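You operate a simulated robot arm through the tools that you are given. There is no shell and no other tool.

You are at the controls of a simulated two-armed robot. One attempt, no reset.

TASK
Swap the blue cube for the thick cylinder.
Fine: lock the block in the nest first and release it after; the cube goes in the scrap bin. Set down upright: what you pick out, thick red cylinder.

Only the result counts: the job must be done as asked and must still hold three seconds after the hand-in. Knocking over, shifting, dropping, spilling or breaking anything else fails it.

THE ROBOT
Two 7-joint arms with two-finger grippers on one trunk that stands fixed in place. Base frame: the origin is at the foot of the trunk, x ahead of it, y to its left, z up. Units: mm, rad, N and s.
The left shoulder is at [39, 170, 1098], the right one opposite. With the tool pointing down near the work surface each hand reaches from about 180 to 660 mm from the base axis, measured 20 degrees to its own side. Payload 2.69 kg a hand.
The tool frame of a hand sits at the grasp point between the pads (the TCP): z along the fingers, y along the line on which they close. The tips reach 20 mm beyond it. The gripper opens to 100 mm; its body begins 63 mm behind the TCP.
Orientation is told as [roll, pitch, yaw] about the base's x, y, z axes, in that order, counted from this pose: with the fingers straight down and closing along the base's y, the tool's x points along the base's -x, its y along +y and its z along -z.

THE INTERFACE
- The arms move only by the tool servo_tool. It takes "left_deltas", "right_deltas" or both (then of equal length, played together; a hand with none holds still); each is a list of rows, each a list of 7 numbers: the closure, from 0 (fully open) to 1 (shut), then the shift along the base's x, y, z in cm, then the turn, a rotation vector about the base's x, y, z in degrees. In form: [[grip, x, y, z, rx, ry, rz], ...]. A call has 1 to 20 rows; each row shifts and turns the commanded pose from where the row before left it. Each row takes 0.2 s and may step no farther than 50 mm and 0.15 rad from the row before; otherwise, or with a gripper value out of range, the whole call is refused. A pose out of reach is approached as far as the arm can. The call stops where the force on the tool passes 40 N (or 10 N more than at its start, if that is more) or the arm is blocked; 0.2 s more then pass. The fingers move at their own pace (about 108 mm/s each) and stop on an object; they squeeze with about 26 N. The grip force told is the motor's: it shows also when the fingers shut on nothing. Time passes only in rows, and 0.2 s behind the last, so rows that do not move let the fingers close. It gives the time, the measured TCP pose, the force on the tool (base axes), the opening and the grip force at its end, in the units of the frame above (readings bear some noise), with the torque about the TCP (base axes, N m) and any sound that the robot's microphone picked up, and new pictures: "views" is both (left out), scene, wrist or none (wrist: the cameras of the hands that moved).
- Cameras (640 x 400 px; columns grow to the right, rows downward): "scene" is now at [160.1, 53.2, 1044.6]; the picture's right is [0.59, -0.81, -0.01], its down [-0.03, -0.01, -1.00] and it looks along [0.81, 0.59, -0.02] (base axes); focal length 250 px, centre (320, 200). "left" rides on the left gripper at [70, 19, -99] in its tool frame; the picture's right is [-0.26, 0.97, 0.00], its down [-0.75, -0.20, -0.63] and it looks along [-0.61, -0.16, 0.78] (tool axes); focal length 230 px, centre (320, 200). "right" rides on the right gripper at [70, -19, -99] in its tool frame; the picture's right is [0.26, 0.97, 0.00], its down [-0.75, 0.20, -0.63] and it looks along [-0.61, 0.16, 0.78] (tool axes); focal length 230 px, centre (320, 200). There is no depth. A picture from a camera that has moved, and an enlarged one, comes with that camera's place and axes in the base frame and with its lens.
- slide_trunk(by): moves the trunk up (or, below 0, down) by that many mm; the arms and the scene camera ride with it, the base frame stays. It gives what a move gives, with no picture.
- pan_tilt(pan, tilt): turns the head with the scene camera to pan (to the left, within 1.047 rad either way) and tilt (down, from -0.506 to 1.204), counted from straight ahead of the robot. It gives what a move gives, and a new picture of the scene camera.
- close_up(camera, box): a new picture of the part [left, top, right, bottom] of that camera's present view, enlarged. No time passes.
- sign_off(): hands the job in; it is judged then, once.

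Nothing tells you positions but the pictures and the camera data. Unless the task says otherwise, let go and move clear before handing in.

The tools are called after "Emit:" as a command line: name --argument value ..., lists and objects as JSON in quotes. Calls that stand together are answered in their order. servo_tool: Moves the arms, as the interface text tells. Its arguments: {"type":"object","properties":{"left_deltas":{"type":"array"},"right_deltas":{"type":"array"},"views":{"type":"string","enum":["both","scene","wrist","none"]}},"required":[]} The other tools are called the same way: slide_trunk (by) moves the trunk up or down; pan_tilt (pan, tilt) turns the head that bears the scene camera; close_up (camera, box) takes an enlarged picture of a part of a camera's view; sign_off () hands the job in.

At the start:

```text
clock: 0.0
left_ee_pos: [352.0, 422.3, 1047.5]
left_ee_rot: [-0.002, 0.003, -0.001]
left_wrist_force: [-0.6, -0.7, -0.3]
left_wrist_torque: [0.01, 0.0, -0.01]
left_opening: 100.2
left_gripper_force: 0.1
right_ee_pos: [460.1, 21.8, 1065.1]
right_ee_rot: [0.001, 0.001, 0.0]
right_wrist_force: [-0.4, -0.8, 0.8]
right_wrist_torque: [0.01, -0.04, 0.0]
right_opening: 99.9
right_gripper_force: 0.1
trunk travel left (down, up): [-325.0, 365.0]
head pan, tilt (commanded): [0.634, 0.01]
```

scene: 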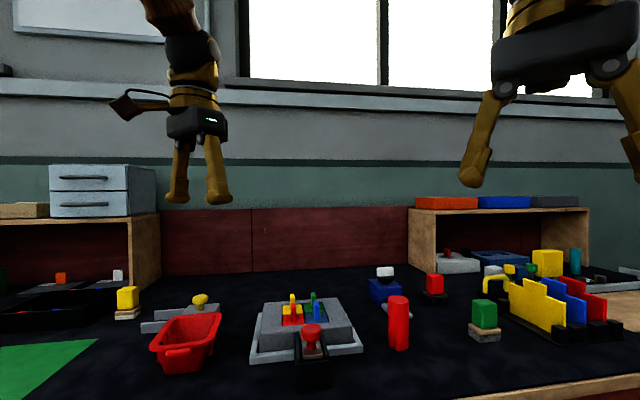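
right: 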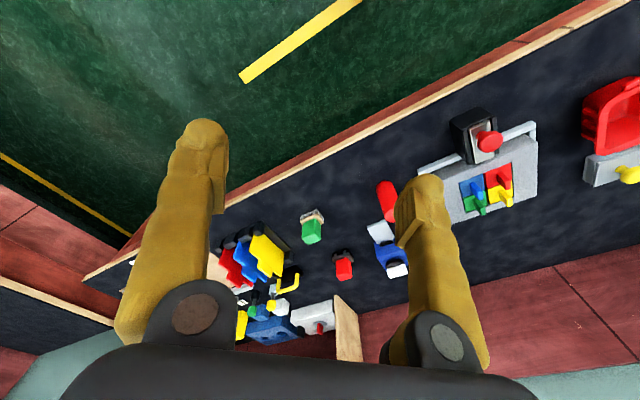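
left: 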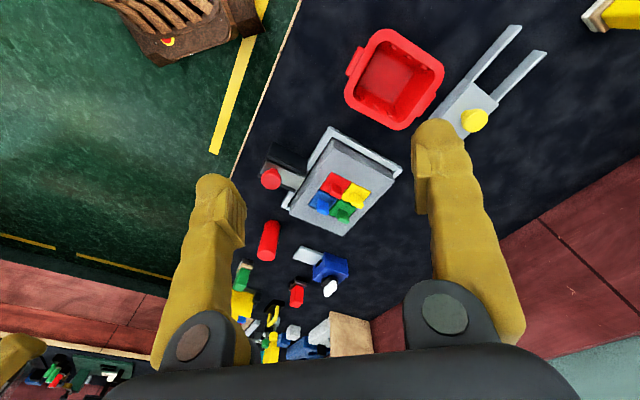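

I see a workbench with a grey fixture block holding four coloured parts, a red scrap bin beside it, a thick red cylinder standing in front, and assorted clamps and fixtures. I'll look closer before I move anything.

Emit:
close_up --camera "scene" --box '[220, 250, 420, 390]'

Emit:
close_up --camera "left" --box '[240, 110, 420, 250]'

Emit:
close_up --camera "right" --box '[360, 90, 560, 240]'

Emit:
close_up --camera "scene" --box '[420, 230, 640, 380]'

```text
2.86 times, centred on (320, 320) of scene
camera zoom: at [160.1, 53.2, 1044.6], right [0.59, -0.81, -0.01], down [-0.03, -0.01, -1.0], along [0.81, 0.59, -0.02], focal length 715 px, centre (320, -143)
```

zoom: 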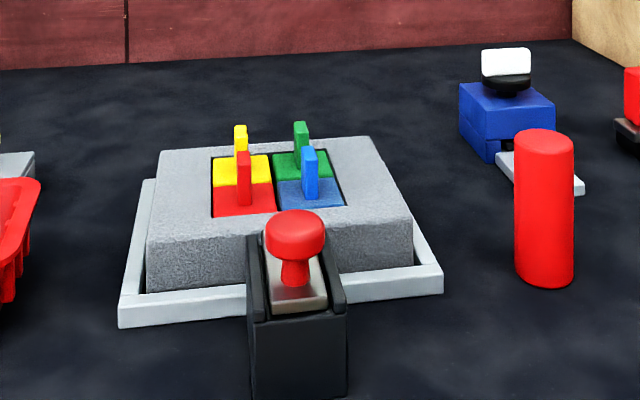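

```text
2.86 times, centred on (330, 180) of left
camera zoom: at [282.8, 441.7, 1147.7], right [0.26, 0.97, 0.0], down [0.75, -0.2, 0.63], along [0.61, -0.16, -0.78], focal length 657 px, centre (291, 257)
```

zoom: 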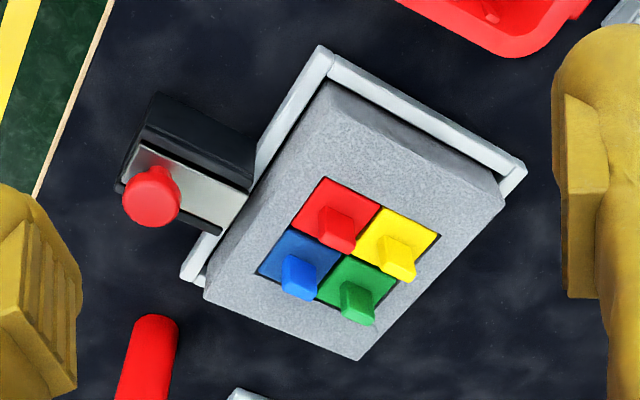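

```text
2.67 times, centred on (460, 165) of right
camera zoom: at [390.2, 2.1, 1163.7], right [-0.26, 0.97, 0.0], down [0.75, 0.2, 0.63], along [0.61, 0.16, -0.78], focal length 614 px, centre (-53, 293)
```

zoom: 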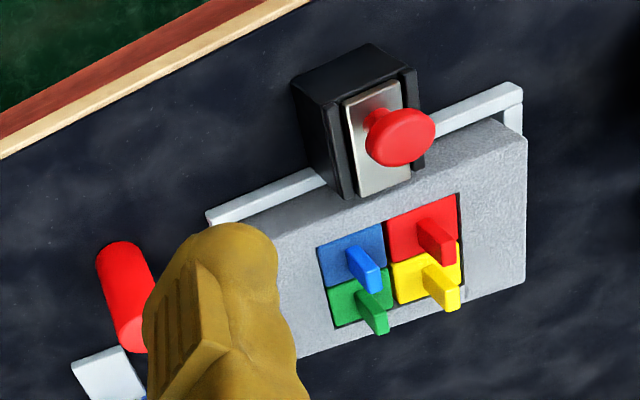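

```text
2.67 times, centred on (530, 305) of scene
camera zoom: at [160.1, 53.2, 1044.6], right [0.59, -0.81, -0.01], down [-0.03, -0.01, -1.0], along [0.81, 0.59, -0.02], focal length 667 px, centre (-240, -80)
```

zoom: 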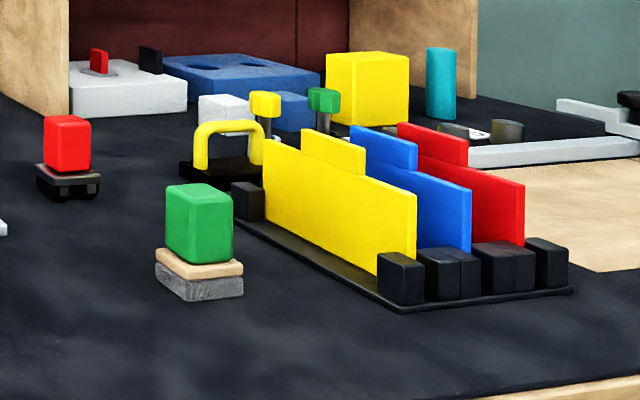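

The nest with the block, the slide bolt with its red knob, and the standing red cylinder are all visible. I'll turn the head for better views and check for other cylinders and bins.

Emit:
pan_tilt --pan 0.634 --tilt 0.6

Emit:
pan_tilt --pan 0.0 --tilt 0.5

Emit:
pan_tilt --pan -0.7 --tilt 0.4

Emit:
pan_tilt --pan 1.04 --tilt 0.4

```text
clock: 1.0
left_ee_pos: [334.1, 421.9, 1041.5]
left_ee_rot: [-0.003, 0.02, 0.0]
left_wrist_force: [-0.2, 0.7, 0.0]
left_wrist_torque: [0.0, -0.01, 0.01]
left_opening: 100.2
left_gripper_force: 0.1
right_ee_pos: [443.2, 21.4, 1073.4]
right_ee_rot: [-0.003, -0.016, 0.001]
right_wrist_force: [-0.4, -0.5, 0.2]
right_wrist_torque: [0.01, 0.01, -0.01]
right_opening: 100.2
right_gripper_force: 0.0
trunk travel left (down, up): [-325.0, 365.0]
head pan, tilt (commanded): [0.634, 0.6]
camera scene: at [157.3, 52.1, 990.5], right [0.59, -0.81, -0.01], down [-0.47, -0.33, -0.82], along [0.66, 0.49, -0.58], focal length 250 px, centre (320, 200)
```

scene: 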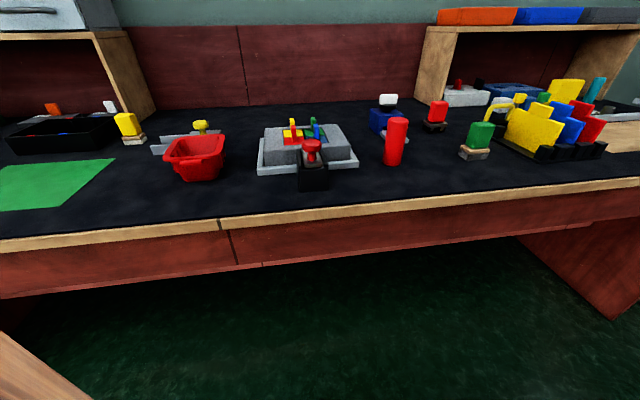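

```text
clock: 2.0
left_ee_pos: [333.8, 422.7, 1042.5]
left_ee_rot: [-0.002, 0.021, 0.001]
left_wrist_force: [0.4, 0.2, 0.5]
left_wrist_torque: [0.01, -0.01, -0.02]
left_opening: 100.1
left_gripper_force: 0.1
right_ee_pos: [444.5, 22.7, 1072.7]
right_ee_rot: [-0.001, -0.017, 0.001]
right_wrist_force: [0.3, -0.6, 0.2]
right_wrist_torque: [0.0, -0.01, -0.02]
right_opening: 100.1
right_gripper_force: 0.1
trunk travel left (down, up): [-325.0, 365.0]
head pan, tilt (commanded): [0.0, 0.499]
camera scene: at [177.6, -0.1, 999.1], right [0.0, -1.0, 0.0], down [-0.49, 0.0, -0.87], along [0.87, 0.0, -0.49], focal length 250 px, centre (320, 200)
```

scene: 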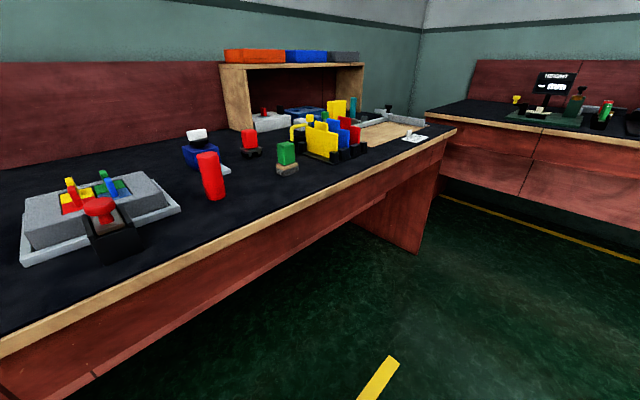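

```text
clock: 3.1
left_ee_pos: [334.7, 421.5, 1041.6]
left_ee_rot: [-0.002, 0.021, 0.0]
left_wrist_force: [0.0, -0.3, -0.2]
left_wrist_torque: [-0.02, 0.0, -0.01]
left_opening: 100.0
left_gripper_force: 0.1
right_ee_pos: [443.0, 20.5, 1072.2]
right_ee_rot: [-0.002, -0.014, 0.0]
right_wrist_force: [0.6, 0.6, -0.2]
right_wrist_torque: [0.01, 0.01, 0.01]
right_opening: 99.9
right_gripper_force: 0.1
trunk travel left (down, up): [-325.0, 365.0]
head pan, tilt (commanded): [-0.7, 0.4]
camera scene: at [157.6, -59.8, 1008.6], right [-0.64, -0.77, 0.01], down [-0.31, 0.25, -0.92], along [0.7, -0.59, -0.4], focal length 250 px, centre (320, 200)
```

scene: 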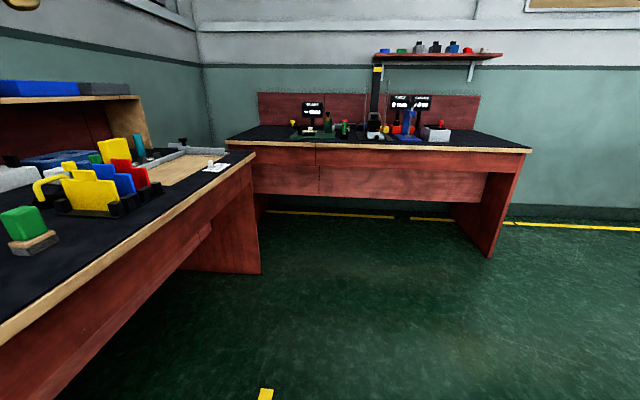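

```text
clock: 4.8
left_ee_pos: [334.9, 422.0, 1041.6]
left_ee_rot: [-0.002, 0.023, 0.0]
left_wrist_force: [0.2, -0.7, 0.5]
left_wrist_torque: [0.0, 0.04, -0.01]
left_opening: 100.0
left_gripper_force: 0.2
right_ee_pos: [445.4, 20.7, 1072.1]
right_ee_rot: [-0.003, -0.016, -0.001]
right_wrist_force: [0.1, 0.9, 0.5]
right_wrist_torque: [0.03, 0.02, 0.02]
right_opening: 100.1
right_gripper_force: 0.1
trunk travel left (down, up): [-325.0, 365.0]
head pan, tilt (commanded): [1.04, 0.4]
camera scene: at [133.7, 79.6, 1009.0], right [0.86, -0.51, -0.01], down [-0.21, -0.34, -0.92], along [0.46, 0.79, -0.4], focal length 250 px, centre (320, 200)
```

scene: 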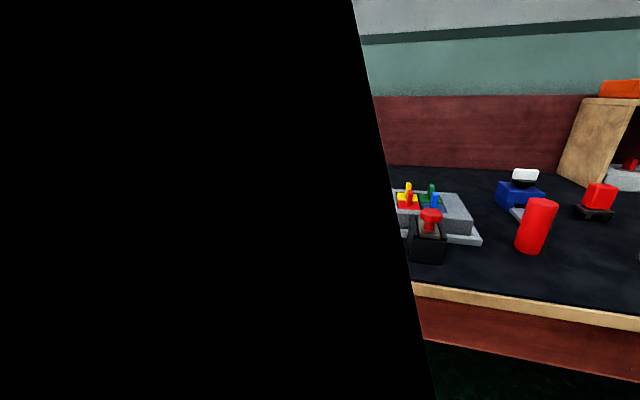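

The left-front area holds the nest, bin and cylinder. I'll put the head back there and take enlarged views to triangulate.

Emit:
pan_tilt --pan 0.6 --tilt 0.45

Emit:
close_up --camera "scene" --box '[120, 140, 440, 340]'

Emit:
close_up --camera "left" --box '[230, 0, 550, 200]'

Emit:
close_up --camera "left" --box '[200, 180, 400, 380]'

```text
clock: 5.7
left_ee_pos: [334.0, 422.7, 1041.4]
left_ee_rot: [-0.002, 0.022, -0.001]
left_wrist_force: [-0.4, 0.1, -0.2]
left_wrist_torque: [0.0, 0.0, -0.01]
left_opening: 100.1
left_gripper_force: 0.0
right_ee_pos: [444.4, 20.0, 1072.8]
right_ee_rot: [-0.003, -0.015, -0.001]
right_wrist_force: [0.3, -0.1, 0.2]
right_wrist_torque: [0.0, -0.03, -0.02]
right_opening: 100.0
right_gripper_force: 0.1
trunk travel left (down, up): [-325.0, 365.0]
head pan, tilt (commanded): [0.6, 0.45]
camera scene: at [162.4, 51.8, 1003.8], right [0.57, -0.82, -0.01], down [-0.37, -0.25, -0.89], along [0.73, 0.51, -0.45], focal length 250 px, centre (320, 200)
```

scene: 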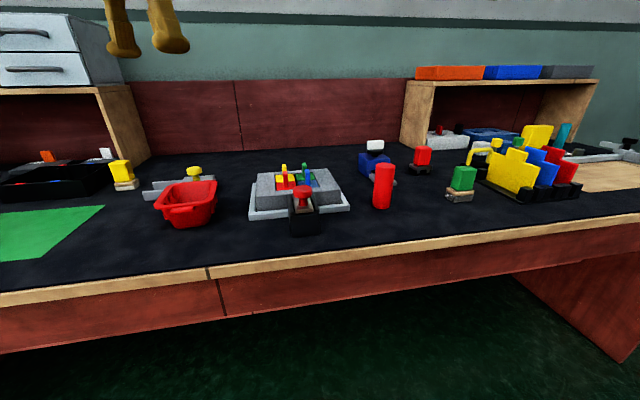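

```text
2.00 times, centred on (280, 240) of scene
camera zoom: at [162.4, 51.8, 1003.8], right [0.57, -0.82, -0.01], down [-0.37, -0.25, -0.89], along [0.73, 0.51, -0.45], focal length 500 px, centre (400, 120)
```

zoom: 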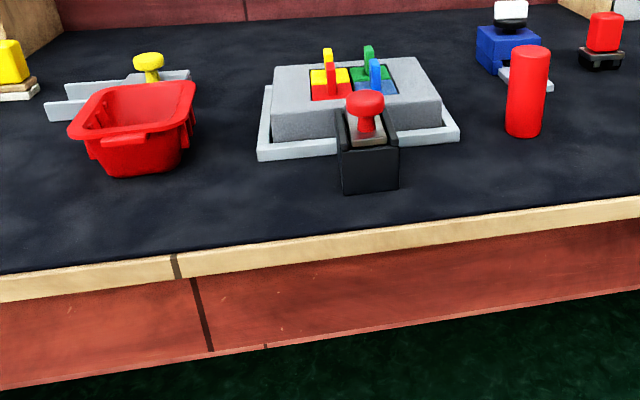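

```text
2.00 times, centred on (390, 100) of left
camera zoom: at [266.6, 441.6, 1143.6], right [0.26, 0.97, -0.01], down [0.76, -0.2, 0.61], along [0.59, -0.16, -0.79], focal length 460 px, centre (180, 400)
```

zoom: 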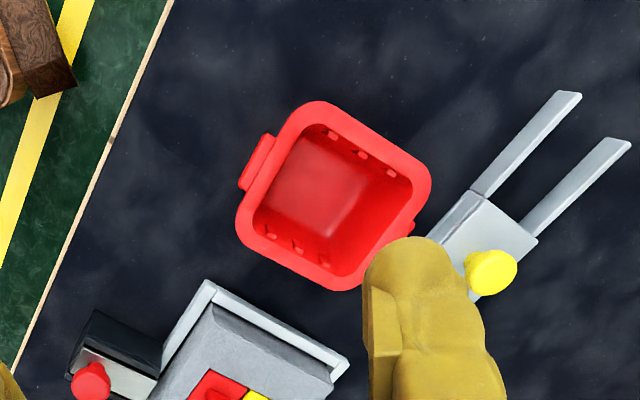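

```text
2.00 times, centred on (300, 280) of left
camera zoom: at [266.6, 441.6, 1143.6], right [0.26, 0.97, -0.01], down [0.76, -0.2, 0.61], along [0.59, -0.16, -0.79], focal length 460 px, centre (360, 40)
```

zoom: 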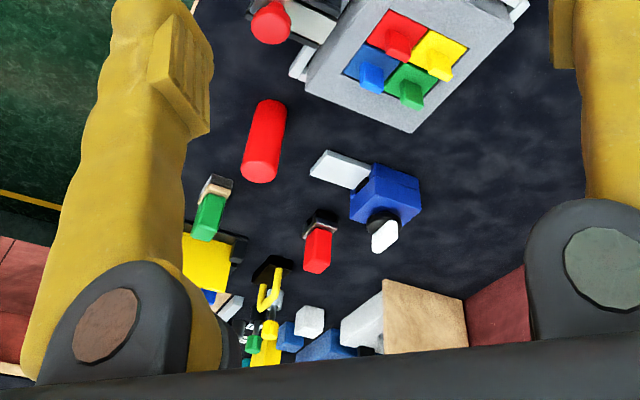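

Triangulation puts the cylinder at about (646, 222) with its top near z 829, the block at about (575, 405) and the bin at about (386, 530). The table is yawed about 45°. I'll move the left hand to look over the block with matching yaw.

Emit:
servo_tool --left_deltas '[[0, 1.5, -1.7, -1.0, 0, 0, 7.5], [0, 1.5, -1.7, -1.0, 0, 0, 7.5], [0, 1.5, -1.7, -1.0, 0, 0, 7.5], [0, 1.5, -1.7, -1.0, 0, 0, 7.5], [0, 1.5, -1.7, -1.0, 0, 0, 7.5], [0, 1.5, -1.7, -1.0, 0, 0, 7.5], [0, 0, 0, 0, 0, 0, 0], [0, 0, 0, 0, 0, 0, 0]]' --views "both"

```text
clock: 7.5
left_ee_pos: [425.0, 320.7, 993.0]
left_ee_rot: [0.0, -0.017, 0.785]
left_wrist_force: [0.4, -0.5, -0.7]
left_wrist_torque: [-0.03, -0.05, 0.01]
left_opening: 100.2
left_gripper_force: 0.0
right_ee_pos: [444.1, 20.6, 1072.6]
right_ee_rot: [-0.003, -0.015, 0.0]
right_wrist_force: [-0.6, -0.8, -0.1]
right_wrist_torque: [0.01, 0.02, 0.01]
right_opening: 100.2
right_gripper_force: 0.0
trunk travel left (down, up): [-325.0, 365.0]
head pan, tilt (commanded): [0.6, 0.45]
camera scene: at [162.7, 51.6, 1003.8], right [0.56, -0.83, -0.01], down [-0.37, -0.25, -0.89], along [0.74, 0.51, -0.45], focal length 250 px, centre (320, 200)
camera left: at [362.2, 283.7, 1091.3], right [-0.5, 0.87, 0.0], down [0.67, 0.38, 0.64], along [0.55, 0.32, -0.77], focal length 230 px, centre (320, 200)
```

scene: 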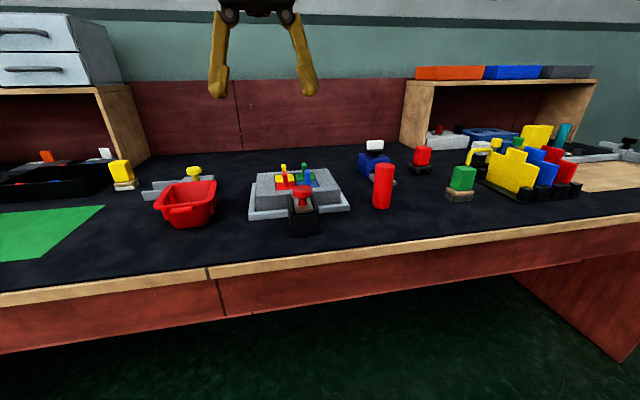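
left: 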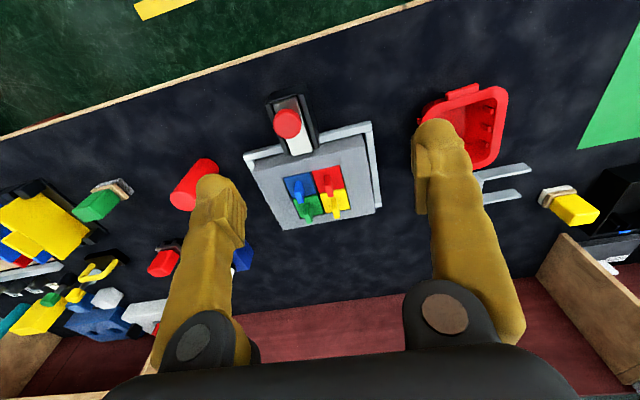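

The left camera now looks straight onto the nest. I'll enlarge it to see the bolt and cubes.

Emit:
close_up --camera "left" --box '[230, 80, 400, 240]'

Emit:
close_up --camera "left" --box '[400, 70, 640, 230]'

Emit:
close_up --camera "scene" --box '[230, 140, 420, 250]'

```text
2.50 times, centred on (315, 160) of left
camera zoom: at [362.2, 283.7, 1091.3], right [-0.5, 0.87, 0.0], down [0.67, 0.38, 0.64], along [0.55, 0.32, -0.77], focal length 575 px, centre (332, 300)
```

zoom: 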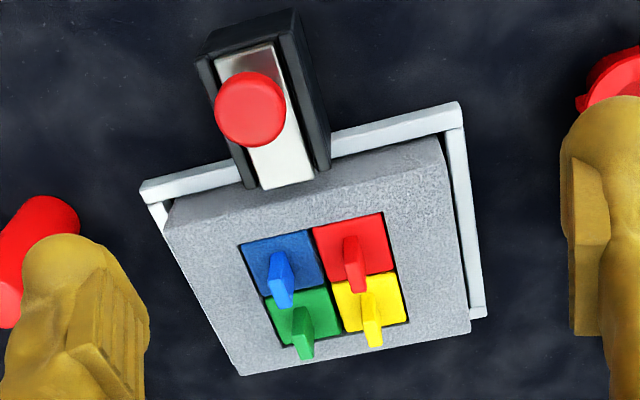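

```text
2.50 times, centred on (520, 150) of left
camera zoom: at [362.2, 283.7, 1091.3], right [-0.5, 0.87, 0.0], down [0.67, 0.38, 0.64], along [0.55, 0.32, -0.77], focal length 575 px, centre (-180, 325)
```

zoom: 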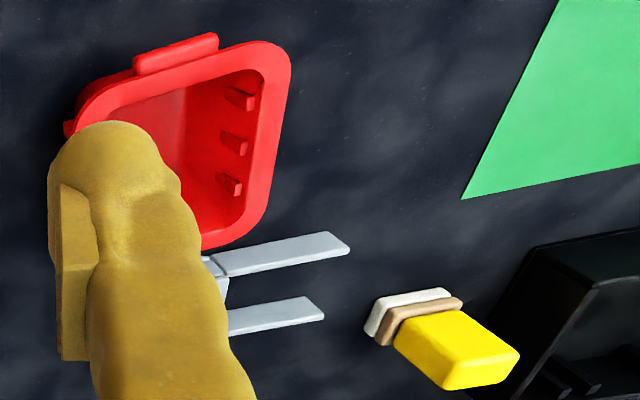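

```text
3.37 times, centred on (325, 195) of scene
camera zoom: at [162.7, 51.6, 1003.8], right [0.56, -0.83, -0.01], down [-0.37, -0.25, -0.89], along [0.74, 0.51, -0.45], focal length 843 px, centre (303, 217)
```

zoom: 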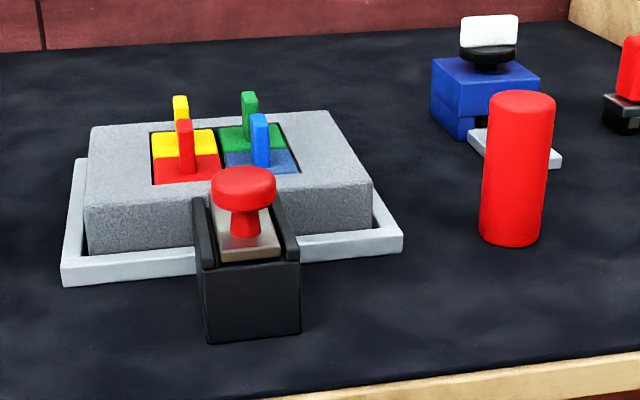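

I'll zoom further into the block, bolt and cubes for exact geometry.

Emit:
close_up --camera "left" --box '[240, 85, 340, 165]'

Emit:
close_up --camera "left" --box '[270, 155, 370, 235]'

Emit:
close_up --camera "scene" --box '[260, 155, 350, 245]'

```text
5.00 times, centred on (290, 125) of left
camera zoom: at [362.2, 283.7, 1091.3], right [-0.5, 0.87, 0.0], down [0.67, 0.38, 0.64], along [0.55, 0.32, -0.77], focal length 1150 px, centre (470, 575)
```

zoom: 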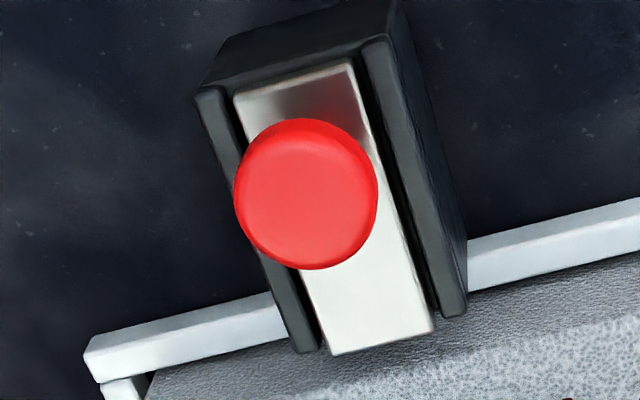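

```text
5.00 times, centred on (320, 195) of left
camera zoom: at [362.2, 283.7, 1091.3], right [-0.5, 0.87, 0.0], down [0.67, 0.38, 0.64], along [0.55, 0.32, -0.77], focal length 1150 px, centre (320, 225)
```

zoom: 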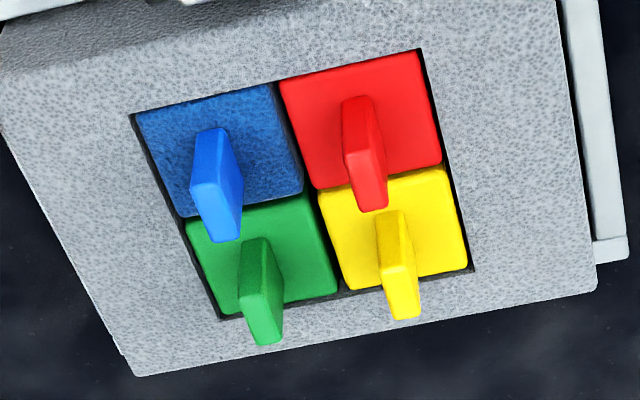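

```text
4.44 times, centred on (305, 200) of scene
camera zoom: at [162.7, 51.6, 1003.8], right [0.56, -0.83, -0.01], down [-0.37, -0.25, -0.89], along [0.74, 0.51, -0.45], focal length 1112 px, centre (387, 200)
```

zoom: 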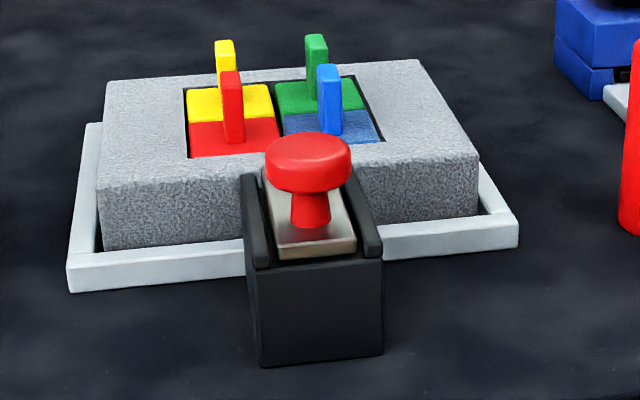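

Everything triangulates cleanly:
- The block's yaw is 45°, with its top at z≈786.
- The blue cell centre is at about (573, 370).
- The knob head is at about (474, 304, 821), and the bolt is now retracted.

I'll bring the left hand above the knob and see how well the commanded pose is tracked.

Emit:
servo_tool --left_deltas '[[0, 1.6, -0.6, -3.0, 0, 0, 0], [0, 1.6, -0.6, -3.0, 0, 0, 0], [0, 1.7, -0.5, -3.0, 0, 0, 0], [0, 0, 0, 0, 0, 0, 0], [0, 0, 0, 0, 0, 0, 0]]' --views "both"

```text
clock: 8.7
left_ee_pos: [475.1, 303.1, 903.9]
left_ee_rot: [0.001, -0.015, 0.786]
left_wrist_force: [-0.5, -0.2, 0.1]
left_wrist_torque: [0.02, -0.02, 0.0]
left_opening: 99.8
left_gripper_force: 0.0
right_ee_pos: [444.5, 20.8, 1072.2]
right_ee_rot: [-0.002, -0.017, -0.001]
right_wrist_force: [-0.2, -0.3, 0.0]
right_wrist_torque: [0.0, 0.02, 0.05]
right_opening: 100.1
right_gripper_force: 0.0
trunk travel left (down, up): [-325.0, 365.0]
head pan, tilt (commanded): [0.6, 0.45]
camera scene: at [162.8, 51.7, 1003.8], right [0.56, -0.83, -0.01], down [-0.37, -0.25, -0.89], along [0.74, 0.51, -0.45], focal length 250 px, centre (320, 200)
camera left: at [411.3, 266.9, 1001.5], right [-0.5, 0.87, 0.0], down [0.67, 0.38, 0.64], along [0.55, 0.32, -0.77], focal length 230 px, centre (320, 200)
```

scene: 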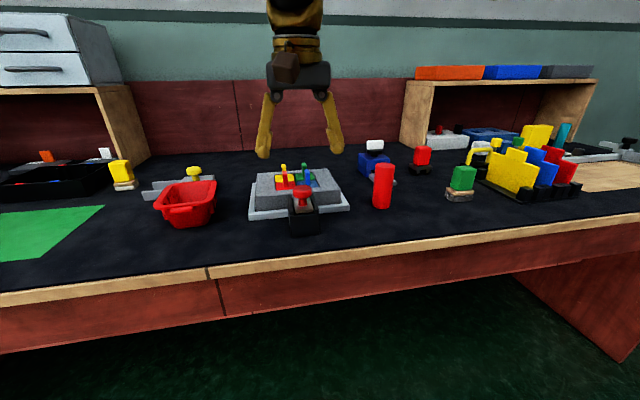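
left: 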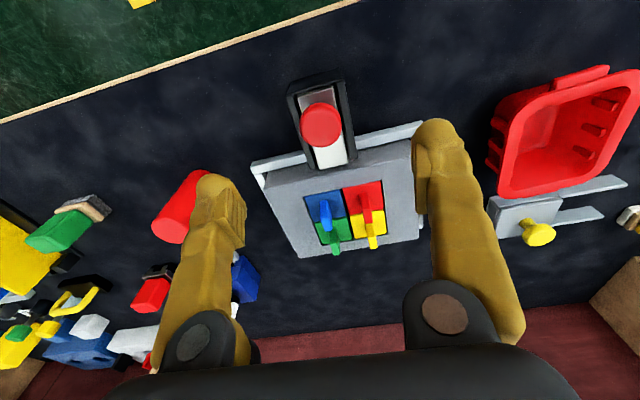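

Relative moves track well. I'll take a close view of the knob and bolt from here to settle the grasp height.

Emit:
close_up --camera "left" --box '[260, 60, 400, 190]'

Emit:
pan_tilt --pan 0.55 --tilt 0.35

Emit:
close_up --camera "scene" --box '[235, 150, 325, 230]'

```text
3.08 times, centred on (330, 125) of left
camera zoom: at [411.3, 266.9, 1001.5], right [-0.5, 0.87, 0.0], down [0.67, 0.38, 0.64], along [0.55, 0.32, -0.77], focal length 708 px, centre (289, 431)
```

zoom: 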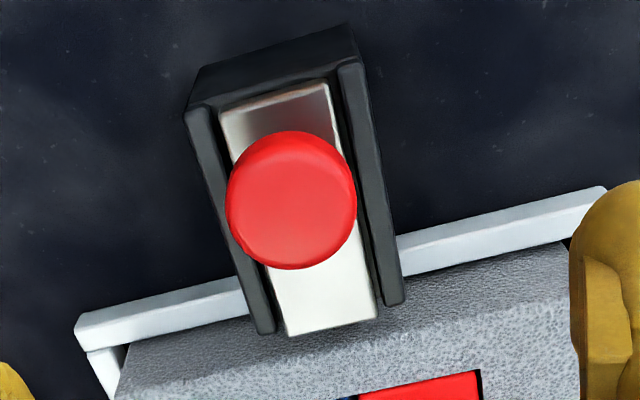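

```text
clock: 9.4
left_ee_pos: [475.0, 303.8, 903.5]
left_ee_rot: [0.0, -0.015, 0.786]
left_wrist_force: [-0.9, -0.7, 0.7]
left_wrist_torque: [-0.03, 0.02, 0.01]
left_opening: 100.2
left_gripper_force: 0.0
right_ee_pos: [444.0, 20.5, 1071.0]
right_ee_rot: [-0.001, -0.015, -0.001]
right_wrist_force: [-0.9, 0.5, 0.5]
right_wrist_torque: [-0.01, -0.01, -0.02]
right_opening: 100.2
right_gripper_force: 0.1
trunk travel left (down, up): [-325.0, 365.0]
head pan, tilt (commanded): [0.55, 0.351]
camera scene: at [166.3, 48.4, 1012.9], right [0.52, -0.85, -0.01], down [-0.31, -0.18, -0.93], along [0.79, 0.49, -0.36], focal length 250 px, centre (320, 200)
```

scene: 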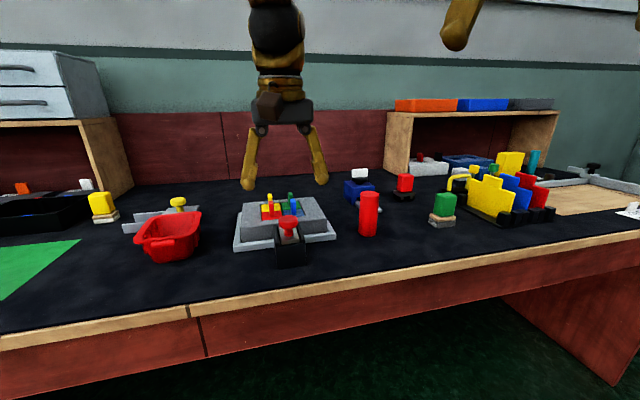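

```text
5.00 times, centred on (280, 190) of scene
camera zoom: at [166.3, 48.4, 1012.9], right [0.52, -0.85, -0.01], down [-0.31, -0.18, -0.93], along [0.79, 0.49, -0.36], focal length 1251 px, centre (520, 250)
```

zoom: 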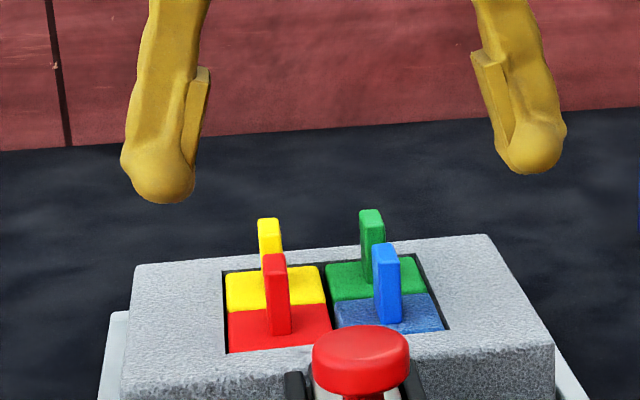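

The hand is centred over the knob. I'll lower it so the pads straddle the head (TCP z≈820, tips clear of the housing at about 791), then close.

Emit:
servo_tool --left_deltas '[[0.3, 0, 0, -4.0, 0, 0, 0], [0.4, 0, 0, -3.0, 0, 0, 0], [0.4, -0.1, 0.05, -1.3, 0, 0, 0], [0.4, 0, 0, 0, 0, 0, 0]]' --views "both"

```text
clock: 10.4
left_ee_pos: [475.1, 304.0, 818.9]
left_ee_rot: [0.0, -0.016, 0.785]
left_wrist_force: [0.6, -0.7, -0.8]
left_wrist_torque: [0.02, 0.03, -0.03]
left_opening: 60.1
left_gripper_force: 0.2
right_ee_pos: [444.4, 21.5, 1072.2]
right_ee_rot: [-0.002, -0.016, 0.001]
right_wrist_force: [0.1, 0.7, -0.3]
right_wrist_torque: [0.0, 0.01, -0.01]
right_opening: 100.0
right_gripper_force: 0.0
trunk travel left (down, up): [-325.0, 365.0]
head pan, tilt (commanded): [0.55, 0.351]
camera scene: at [166.2, 48.4, 1013.0], right [0.52, -0.85, -0.01], down [-0.31, -0.18, -0.93], along [0.79, 0.49, -0.36], focal length 250 px, centre (320, 200)
camera left: at [410.9, 267.0, 918.3], right [-0.5, 0.87, 0.0], down [0.67, 0.38, 0.64], along [0.55, 0.32, -0.77], focal length 230 px, centre (320, 200)
```

scene: 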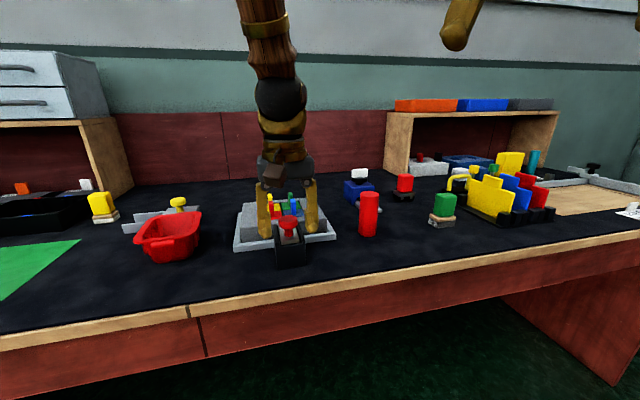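
left: 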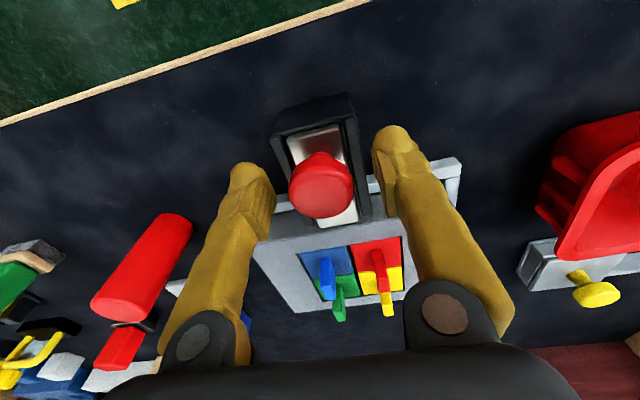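

The fingers straddle the knob head and it is centred. I'll close on it.

Emit:
servo_tool --left_deltas '[[0.8, 0, 0, 0, 0, 0, 0], [0.8, 0, 0, 0, 0, 0, 0], [0.8, 0, 0, 0, 0, 0, 0]]' --views "wrist"

Emit:
close_up --camera "scene" --box '[225, 160, 355, 280]'

```text
clock: 11.2
left_ee_pos: [474.3, 304.6, 819.2]
left_ee_rot: [-0.001, -0.016, 0.784]
left_wrist_force: [-2.7, 3.9, -4.2]
left_wrist_torque: [0.14, -0.13, -0.02]
left_opening: 26.9
left_gripper_force: 45.5
right_ee_pos: [444.2, 20.9, 1072.1]
right_ee_rot: [-0.002, -0.016, 0.0]
right_wrist_force: [0.6, -0.5, 0.3]
right_wrist_torque: [-0.03, 0.03, 0.01]
right_opening: 100.1
right_gripper_force: 0.0
trunk travel left (down, up): [-325.0, 365.0]
head pan, tilt (commanded): [0.55, 0.351]
camera left: at [410.6, 267.5, 918.2], right [-0.5, 0.87, 0.0], down [0.67, 0.38, 0.64], along [0.55, 0.32, -0.77], focal length 230 px, centre (320, 200)
```

left: 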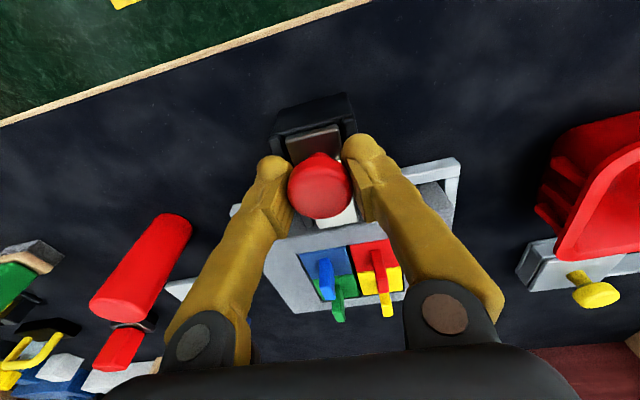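

```text
3.33 times, centred on (290, 220) of scene
camera zoom: at [166.3, 48.8, 1012.9], right [0.52, -0.85, -0.01], down [-0.31, -0.18, -0.93], along [0.79, 0.49, -0.36], focal length 834 px, centre (420, 133)
```

zoom: 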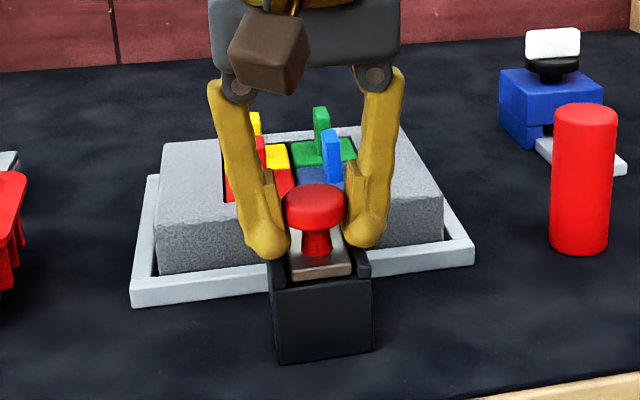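

The knob is gripped. I'll push it toward the block along the bolt axis in small steps.

Emit:
servo_tool --left_deltas '[[0.8, 0.35, 0.35, 0, 0, 0, 0], [0.8, 0.35, 0.35, 0, 0, 0, 0], [0.8, 0.35, 0.35, 0, 0, 0, 0], [0.8, 0, 0, 0, 0, 0, 0]]' --views "both"

```text
clock: 12.2
left_ee_pos: [485.0, 315.2, 818.6]
left_ee_rot: [-0.001, -0.012, 0.785]
left_wrist_force: [-3.6, 1.9, -10.2]
left_wrist_torque: [-0.32, 0.42, -0.05]
left_opening: 27.4
left_gripper_force: 44.7
right_ee_pos: [443.4, 20.7, 1072.0]
right_ee_rot: [0.0, -0.016, 0.0]
right_wrist_force: [0.3, 0.6, -0.3]
right_wrist_torque: [0.01, 0.04, 0.0]
right_opening: 99.8
right_gripper_force: 0.1
trunk travel left (down, up): [-325.0, 365.0]
head pan, tilt (commanded): [0.55, 0.351]
camera scene: at [166.5, 49.1, 1012.9], right [0.52, -0.85, -0.01], down [-0.31, -0.18, -0.93], along [0.79, 0.49, -0.36], focal length 250 px, centre (320, 200)
camera left: at [421.3, 278.1, 918.2], right [-0.5, 0.87, 0.0], down [0.67, 0.38, 0.64], along [0.55, 0.32, -0.77], focal length 230 px, centre (320, 200)
```

scene: 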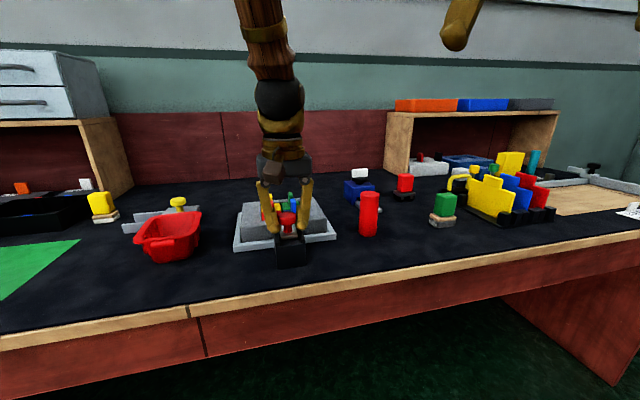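
left: 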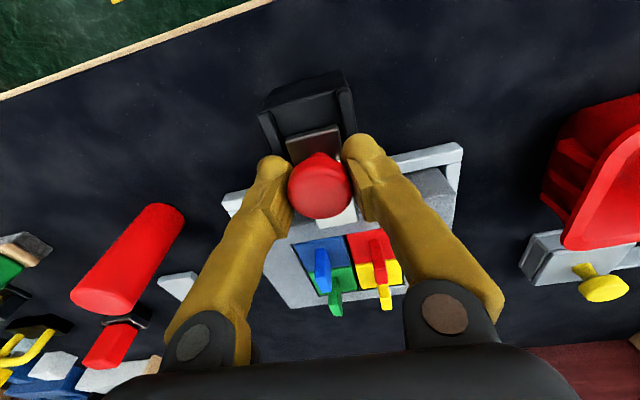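

The bolt slides with the knob, 15 mm so far. I'll keep going and watch the force and sound.

Emit:
servo_tool --left_deltas '[[0.8, 0.3, 0.3, 0, 0, 0, 0], [0.8, 0.3, 0.3, 0, 0, 0, 0], [0.8, 0, 0, 0, 0, 0, 0]]' --views "both"

Emit:
close_up --camera "left" --box '[240, 60, 420, 320]'

```text
clock: 13.0
left_ee_pos: [490.7, 321.2, 818.2]
left_ee_rot: [-0.002, -0.013, 0.785]
left_wrist_force: [-5.2, 3.1, -13.8]
left_wrist_torque: [-0.32, 0.38, 0.02]
left_opening: 26.6
left_gripper_force: 44.5
right_ee_pos: [444.9, 22.1, 1071.2]
right_ee_rot: [0.0, -0.016, 0.001]
right_wrist_force: [0.1, -0.2, 0.0]
right_wrist_torque: [-0.01, -0.01, 0.02]
right_opening: 100.0
right_gripper_force: 0.1
trunk travel left (down, up): [-325.0, 365.0]
head pan, tilt (commanded): [0.55, 0.351]
camera scene: at [166.7, 49.3, 1012.8], right [0.52, -0.85, -0.01], down [-0.31, -0.18, -0.93], along [0.79, 0.49, -0.36], focal length 250 px, centre (320, 200)
camera left: at [427.2, 284.1, 918.2], right [-0.5, 0.87, 0.0], down [0.67, 0.38, 0.64], along [0.55, 0.32, -0.77], focal length 230 px, centre (320, 200)
```

scene: 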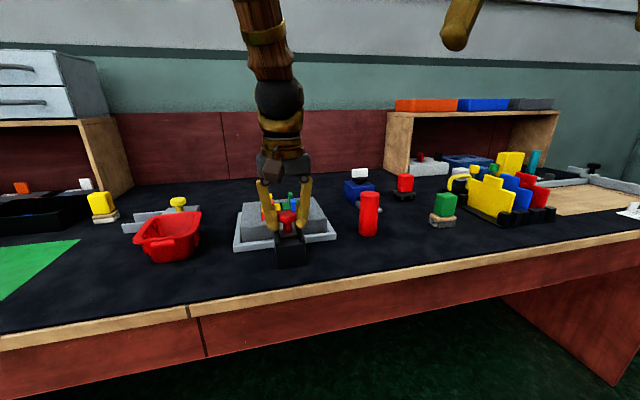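
left: 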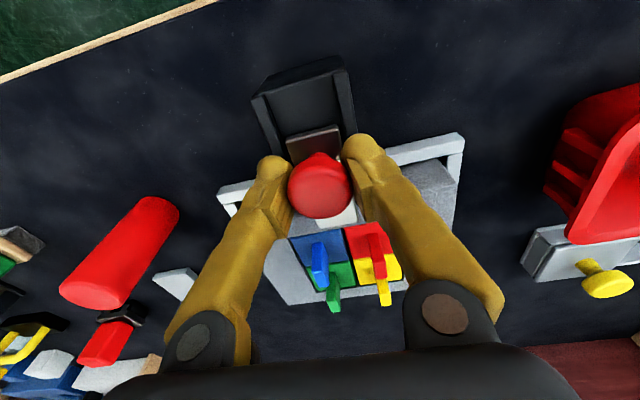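

```text
1.54 times, centred on (330, 190) of left
camera zoom: at [427.2, 284.1, 918.2], right [-0.5, 0.87, 0.0], down [0.67, 0.38, 0.64], along [0.55, 0.32, -0.77], focal length 354 px, centre (305, 215)
```

zoom: 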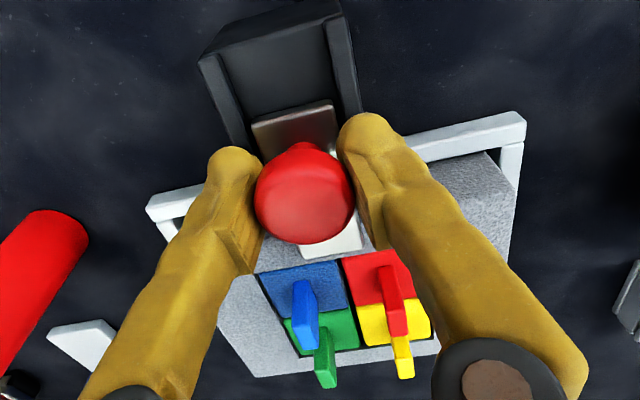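

The bolt plate is now sliding over the block's near rim. I'll ease the hand down slightly to relieve the vertical pull and keep pushing to the stop.

Emit:
servo_tool --left_deltas '[[0.8, 0.25, 0.25, -0.1, 0, 0, 0], [0.8, 0.25, 0.25, 0, 0, 0, 0], [0.8, 0, 0, 0, 0, 0, 0]]' --views "wrist"

Emit:
close_up --camera "left" --box '[240, 40, 420, 260]'

```text
clock: 13.8
left_ee_pos: [496.1, 326.2, 818.4]
left_ee_rot: [0.0, -0.017, 0.786]
left_wrist_force: [-8.5, 0.2, -3.9]
left_wrist_torque: [-0.24, 0.28, 0.02]
left_opening: 26.7
left_gripper_force: 45.4
right_ee_pos: [443.4, 21.6, 1072.2]
right_ee_rot: [-0.001, -0.015, 0.001]
right_wrist_force: [0.1, 0.2, 0.0]
right_wrist_torque: [-0.05, -0.02, 0.01]
right_opening: 100.2
right_gripper_force: 0.0
trunk travel left (down, up): [-325.0, 365.0]
head pan, tilt (commanded): [0.55, 0.351]
camera left: at [431.8, 288.9, 918.0], right [-0.5, 0.87, 0.0], down [0.67, 0.38, 0.64], along [0.55, 0.32, -0.77], focal length 230 px, centre (320, 200)
```

left: 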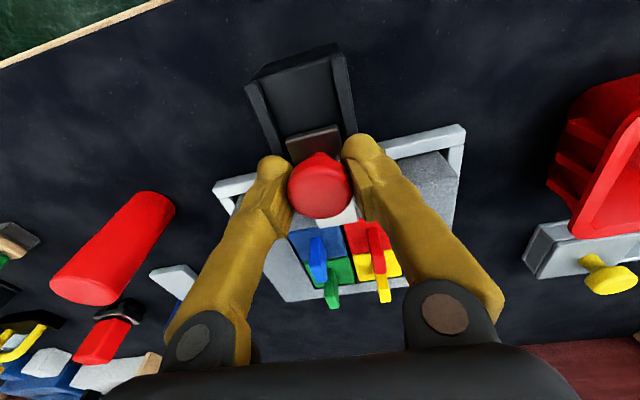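

```text
1.82 times, centred on (330, 150) of left
camera zoom: at [431.8, 288.9, 918.0], right [-0.5, 0.87, 0.0], down [0.67, 0.38, 0.64], along [0.55, 0.32, -0.77], focal length 418 px, centre (302, 291)
```

zoom: 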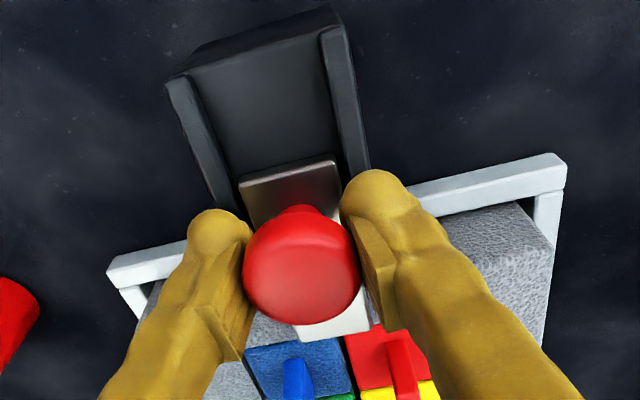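

The bolt has travelled about 31 mm and its tip is near the pocket edge. I'll go on in finer steps to find the stop.

Emit:
servo_tool --left_deltas '[[0.8, 0.18, 0.18, 0, 0, 0, 0], [0.8, 0, 0, 0, 0, 0, 0]]' --views "wrist"

```text
clock: 14.4
left_ee_pos: [496.0, 326.2, 817.8]
left_ee_rot: [0.001, -0.013, 0.782]
left_wrist_force: [-16.2, -9.3, -4.2]
left_wrist_torque: [0.11, -0.15, -0.08]
left_opening: 27.0
left_gripper_force: 44.0
right_ee_pos: [442.5, 19.3, 1073.3]
right_ee_rot: [-0.002, -0.015, 0.0]
right_wrist_force: [1.0, 0.2, 0.2]
right_wrist_torque: [0.04, 0.01, -0.01]
right_opening: 100.1
right_gripper_force: 0.0
trunk travel left (down, up): [-325.0, 365.0]
head pan, tilt (commanded): [0.55, 0.351]
camera left: at [432.4, 289.3, 918.2], right [-0.5, 0.87, 0.0], down [0.67, 0.38, 0.64], along [0.55, 0.32, -0.77], focal length 230 px, centre (320, 200)
```

left: 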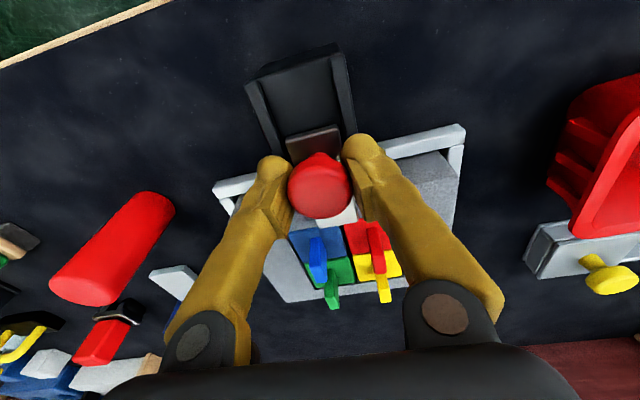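

The force rose with no further travel, so the bolt is at its stop after about 31 mm, lying over the block rim. I'll release the knob, rise and check that it stays.

Emit:
servo_tool --left_deltas '[[0.8, -0.15, -0.15, 0, 0, 0, 0], [0.5, 0, 0, 0, 0, 0, 0], [0.5, 0, 0, 0, 0, 0, 0], [0.5, 0, 0, 3, 0, 0, 0], [0.5, 0, 0, 4, 0, 0, 0], [0.5, 0, 0, 3, 0, 0, 0], [0.5, 0, 0, 0, 0, 0, 0]]' --views "both"

Emit:
close_up --camera "left" --box '[230, 40, 410, 260]'

Emit:
close_up --camera "scene" --box '[225, 180, 345, 270]'

```text
clock: 16.0
left_ee_pos: [496.0, 326.1, 919.1]
left_ee_rot: [-0.002, -0.016, 0.784]
left_wrist_force: [0.9, -0.3, -0.9]
left_wrist_torque: [0.01, 0.01, 0.02]
left_opening: 50.2
left_gripper_force: 0.1
right_ee_pos: [444.1, 21.2, 1072.0]
right_ee_rot: [-0.001, -0.016, 0.0]
right_wrist_force: [0.0, 0.4, -1.0]
right_wrist_torque: [0.03, -0.01, 0.03]
right_opening: 100.0
right_gripper_force: 0.0
trunk travel left (down, up): [-325.0, 365.0]
head pan, tilt (commanded): [0.55, 0.351]
camera scene: at [166.5, 48.5, 1012.9], right [0.52, -0.85, -0.01], down [-0.31, -0.18, -0.93], along [0.79, 0.49, -0.36], focal length 250 px, centre (320, 200)
camera left: at [432.6, 288.8, 1018.8], right [-0.5, 0.87, 0.0], down [0.67, 0.38, 0.64], along [0.55, 0.32, -0.77], focal length 230 px, centre (320, 200)
```

scene: 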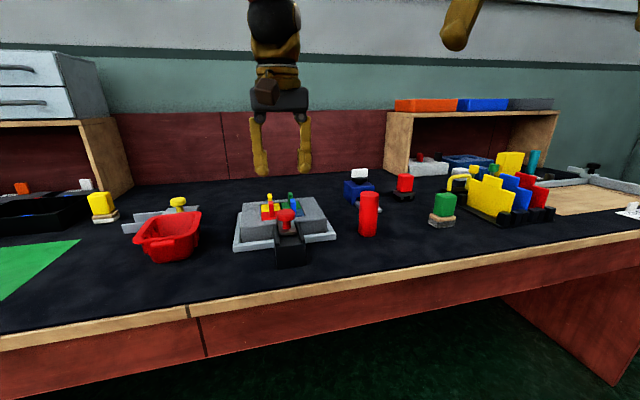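
left: 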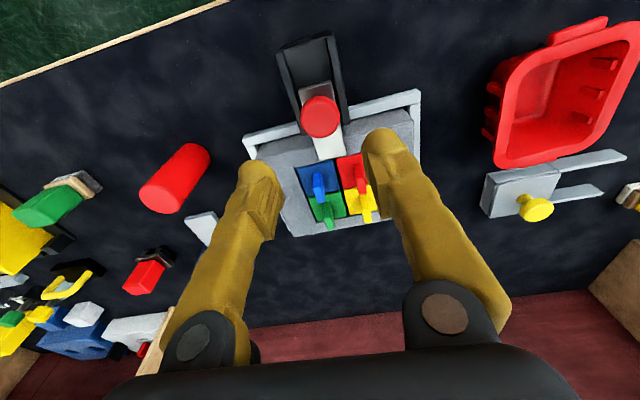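

```text
1.82 times, centred on (320, 150) of left
camera zoom: at [432.6, 288.8, 1018.8], right [-0.5, 0.87, 0.0], down [0.67, 0.38, 0.64], along [0.55, 0.32, -0.77], focal length 418 px, centre (320, 291)
```

zoom: 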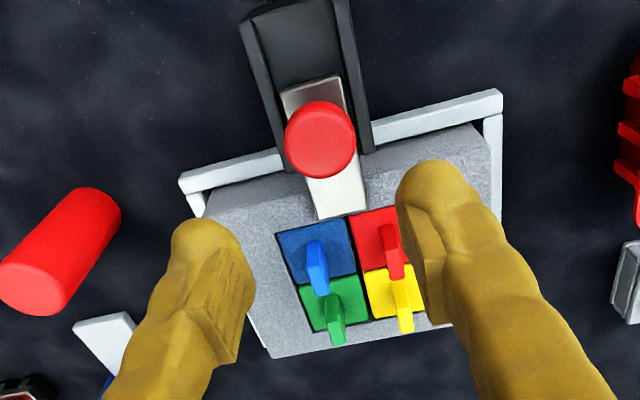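

```text
4.44 times, centred on (285, 225) of scene
camera zoom: at [166.5, 48.5, 1012.9], right [0.52, -0.85, -0.01], down [-0.31, -0.18, -0.93], along [0.79, 0.49, -0.36], focal length 1112 px, centre (476, 89)
```

zoom: 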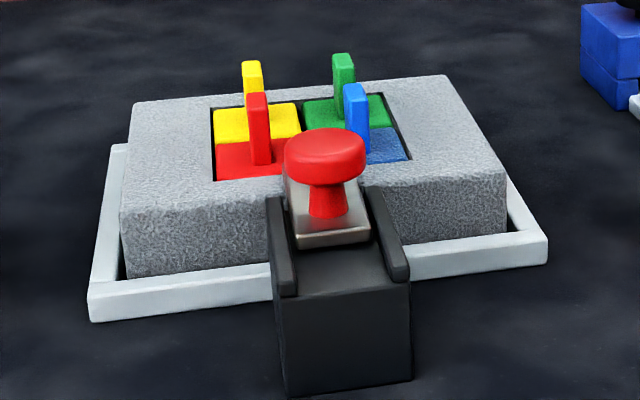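

The bolt rests on the block rim right up to the pocket edge, so the block is locked. Next I'll measure the blue tab precisely against its red and green neighbours.

Emit:
close_up --camera "left" --box '[285, 145, 385, 230]'

Emit:
close_up --camera "scene" --box '[250, 185, 320, 235]'

```text
4.71 times, centred on (335, 188) of left
camera zoom: at [432.6, 288.8, 1018.8], right [-0.5, 0.87, 0.0], down [0.67, 0.38, 0.64], along [0.55, 0.32, -0.77], focal length 1083 px, centre (249, 259)
```

zoom: 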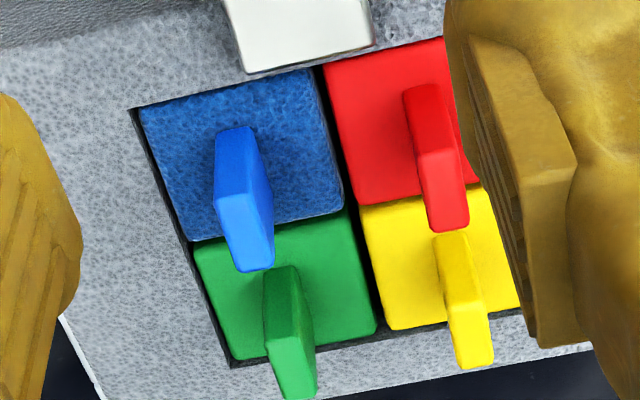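

```text
8.00 times, centred on (285, 210) of scene
camera zoom: at [166.5, 48.5, 1012.9], right [0.52, -0.85, -0.01], down [-0.31, -0.18, -0.93], along [0.79, 0.49, -0.36], focal length 2001 px, centre (600, 120)
```

zoom: 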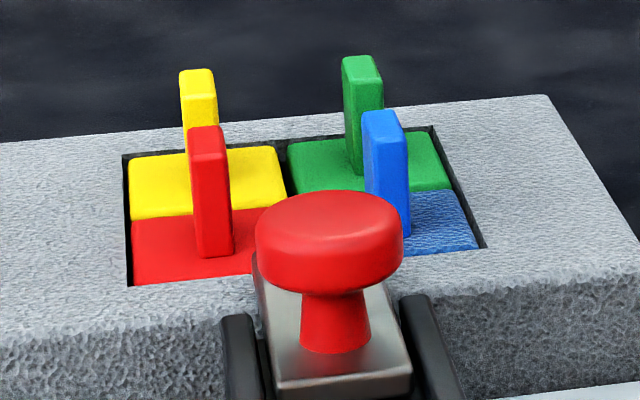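

The blue tab is at about (572, 370), roughly 10 mm thick with its top at z≈815, and the red tab is 47 mm away. I'll look at the finger shape to judge clearance beside the red tab.

Emit:
close_up --camera "scene" --box '[235, 90, 325, 190]'

```text
4.00 times, centred on (280, 140) of scene
camera zoom: at [166.5, 48.5, 1012.9], right [0.52, -0.85, -0.01], down [-0.31, -0.18, -0.93], along [0.79, 0.49, -0.36], focal length 1001 px, centre (480, 440)
```

zoom: 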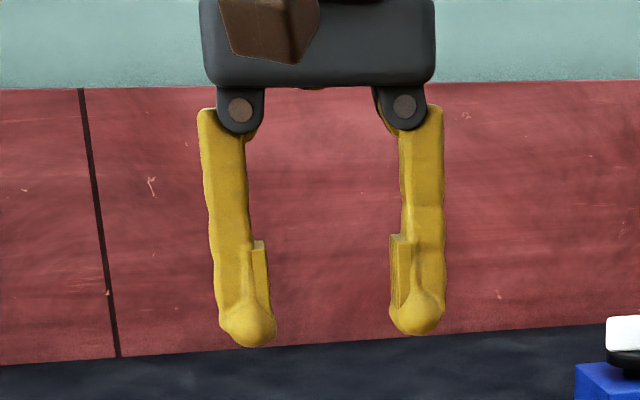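

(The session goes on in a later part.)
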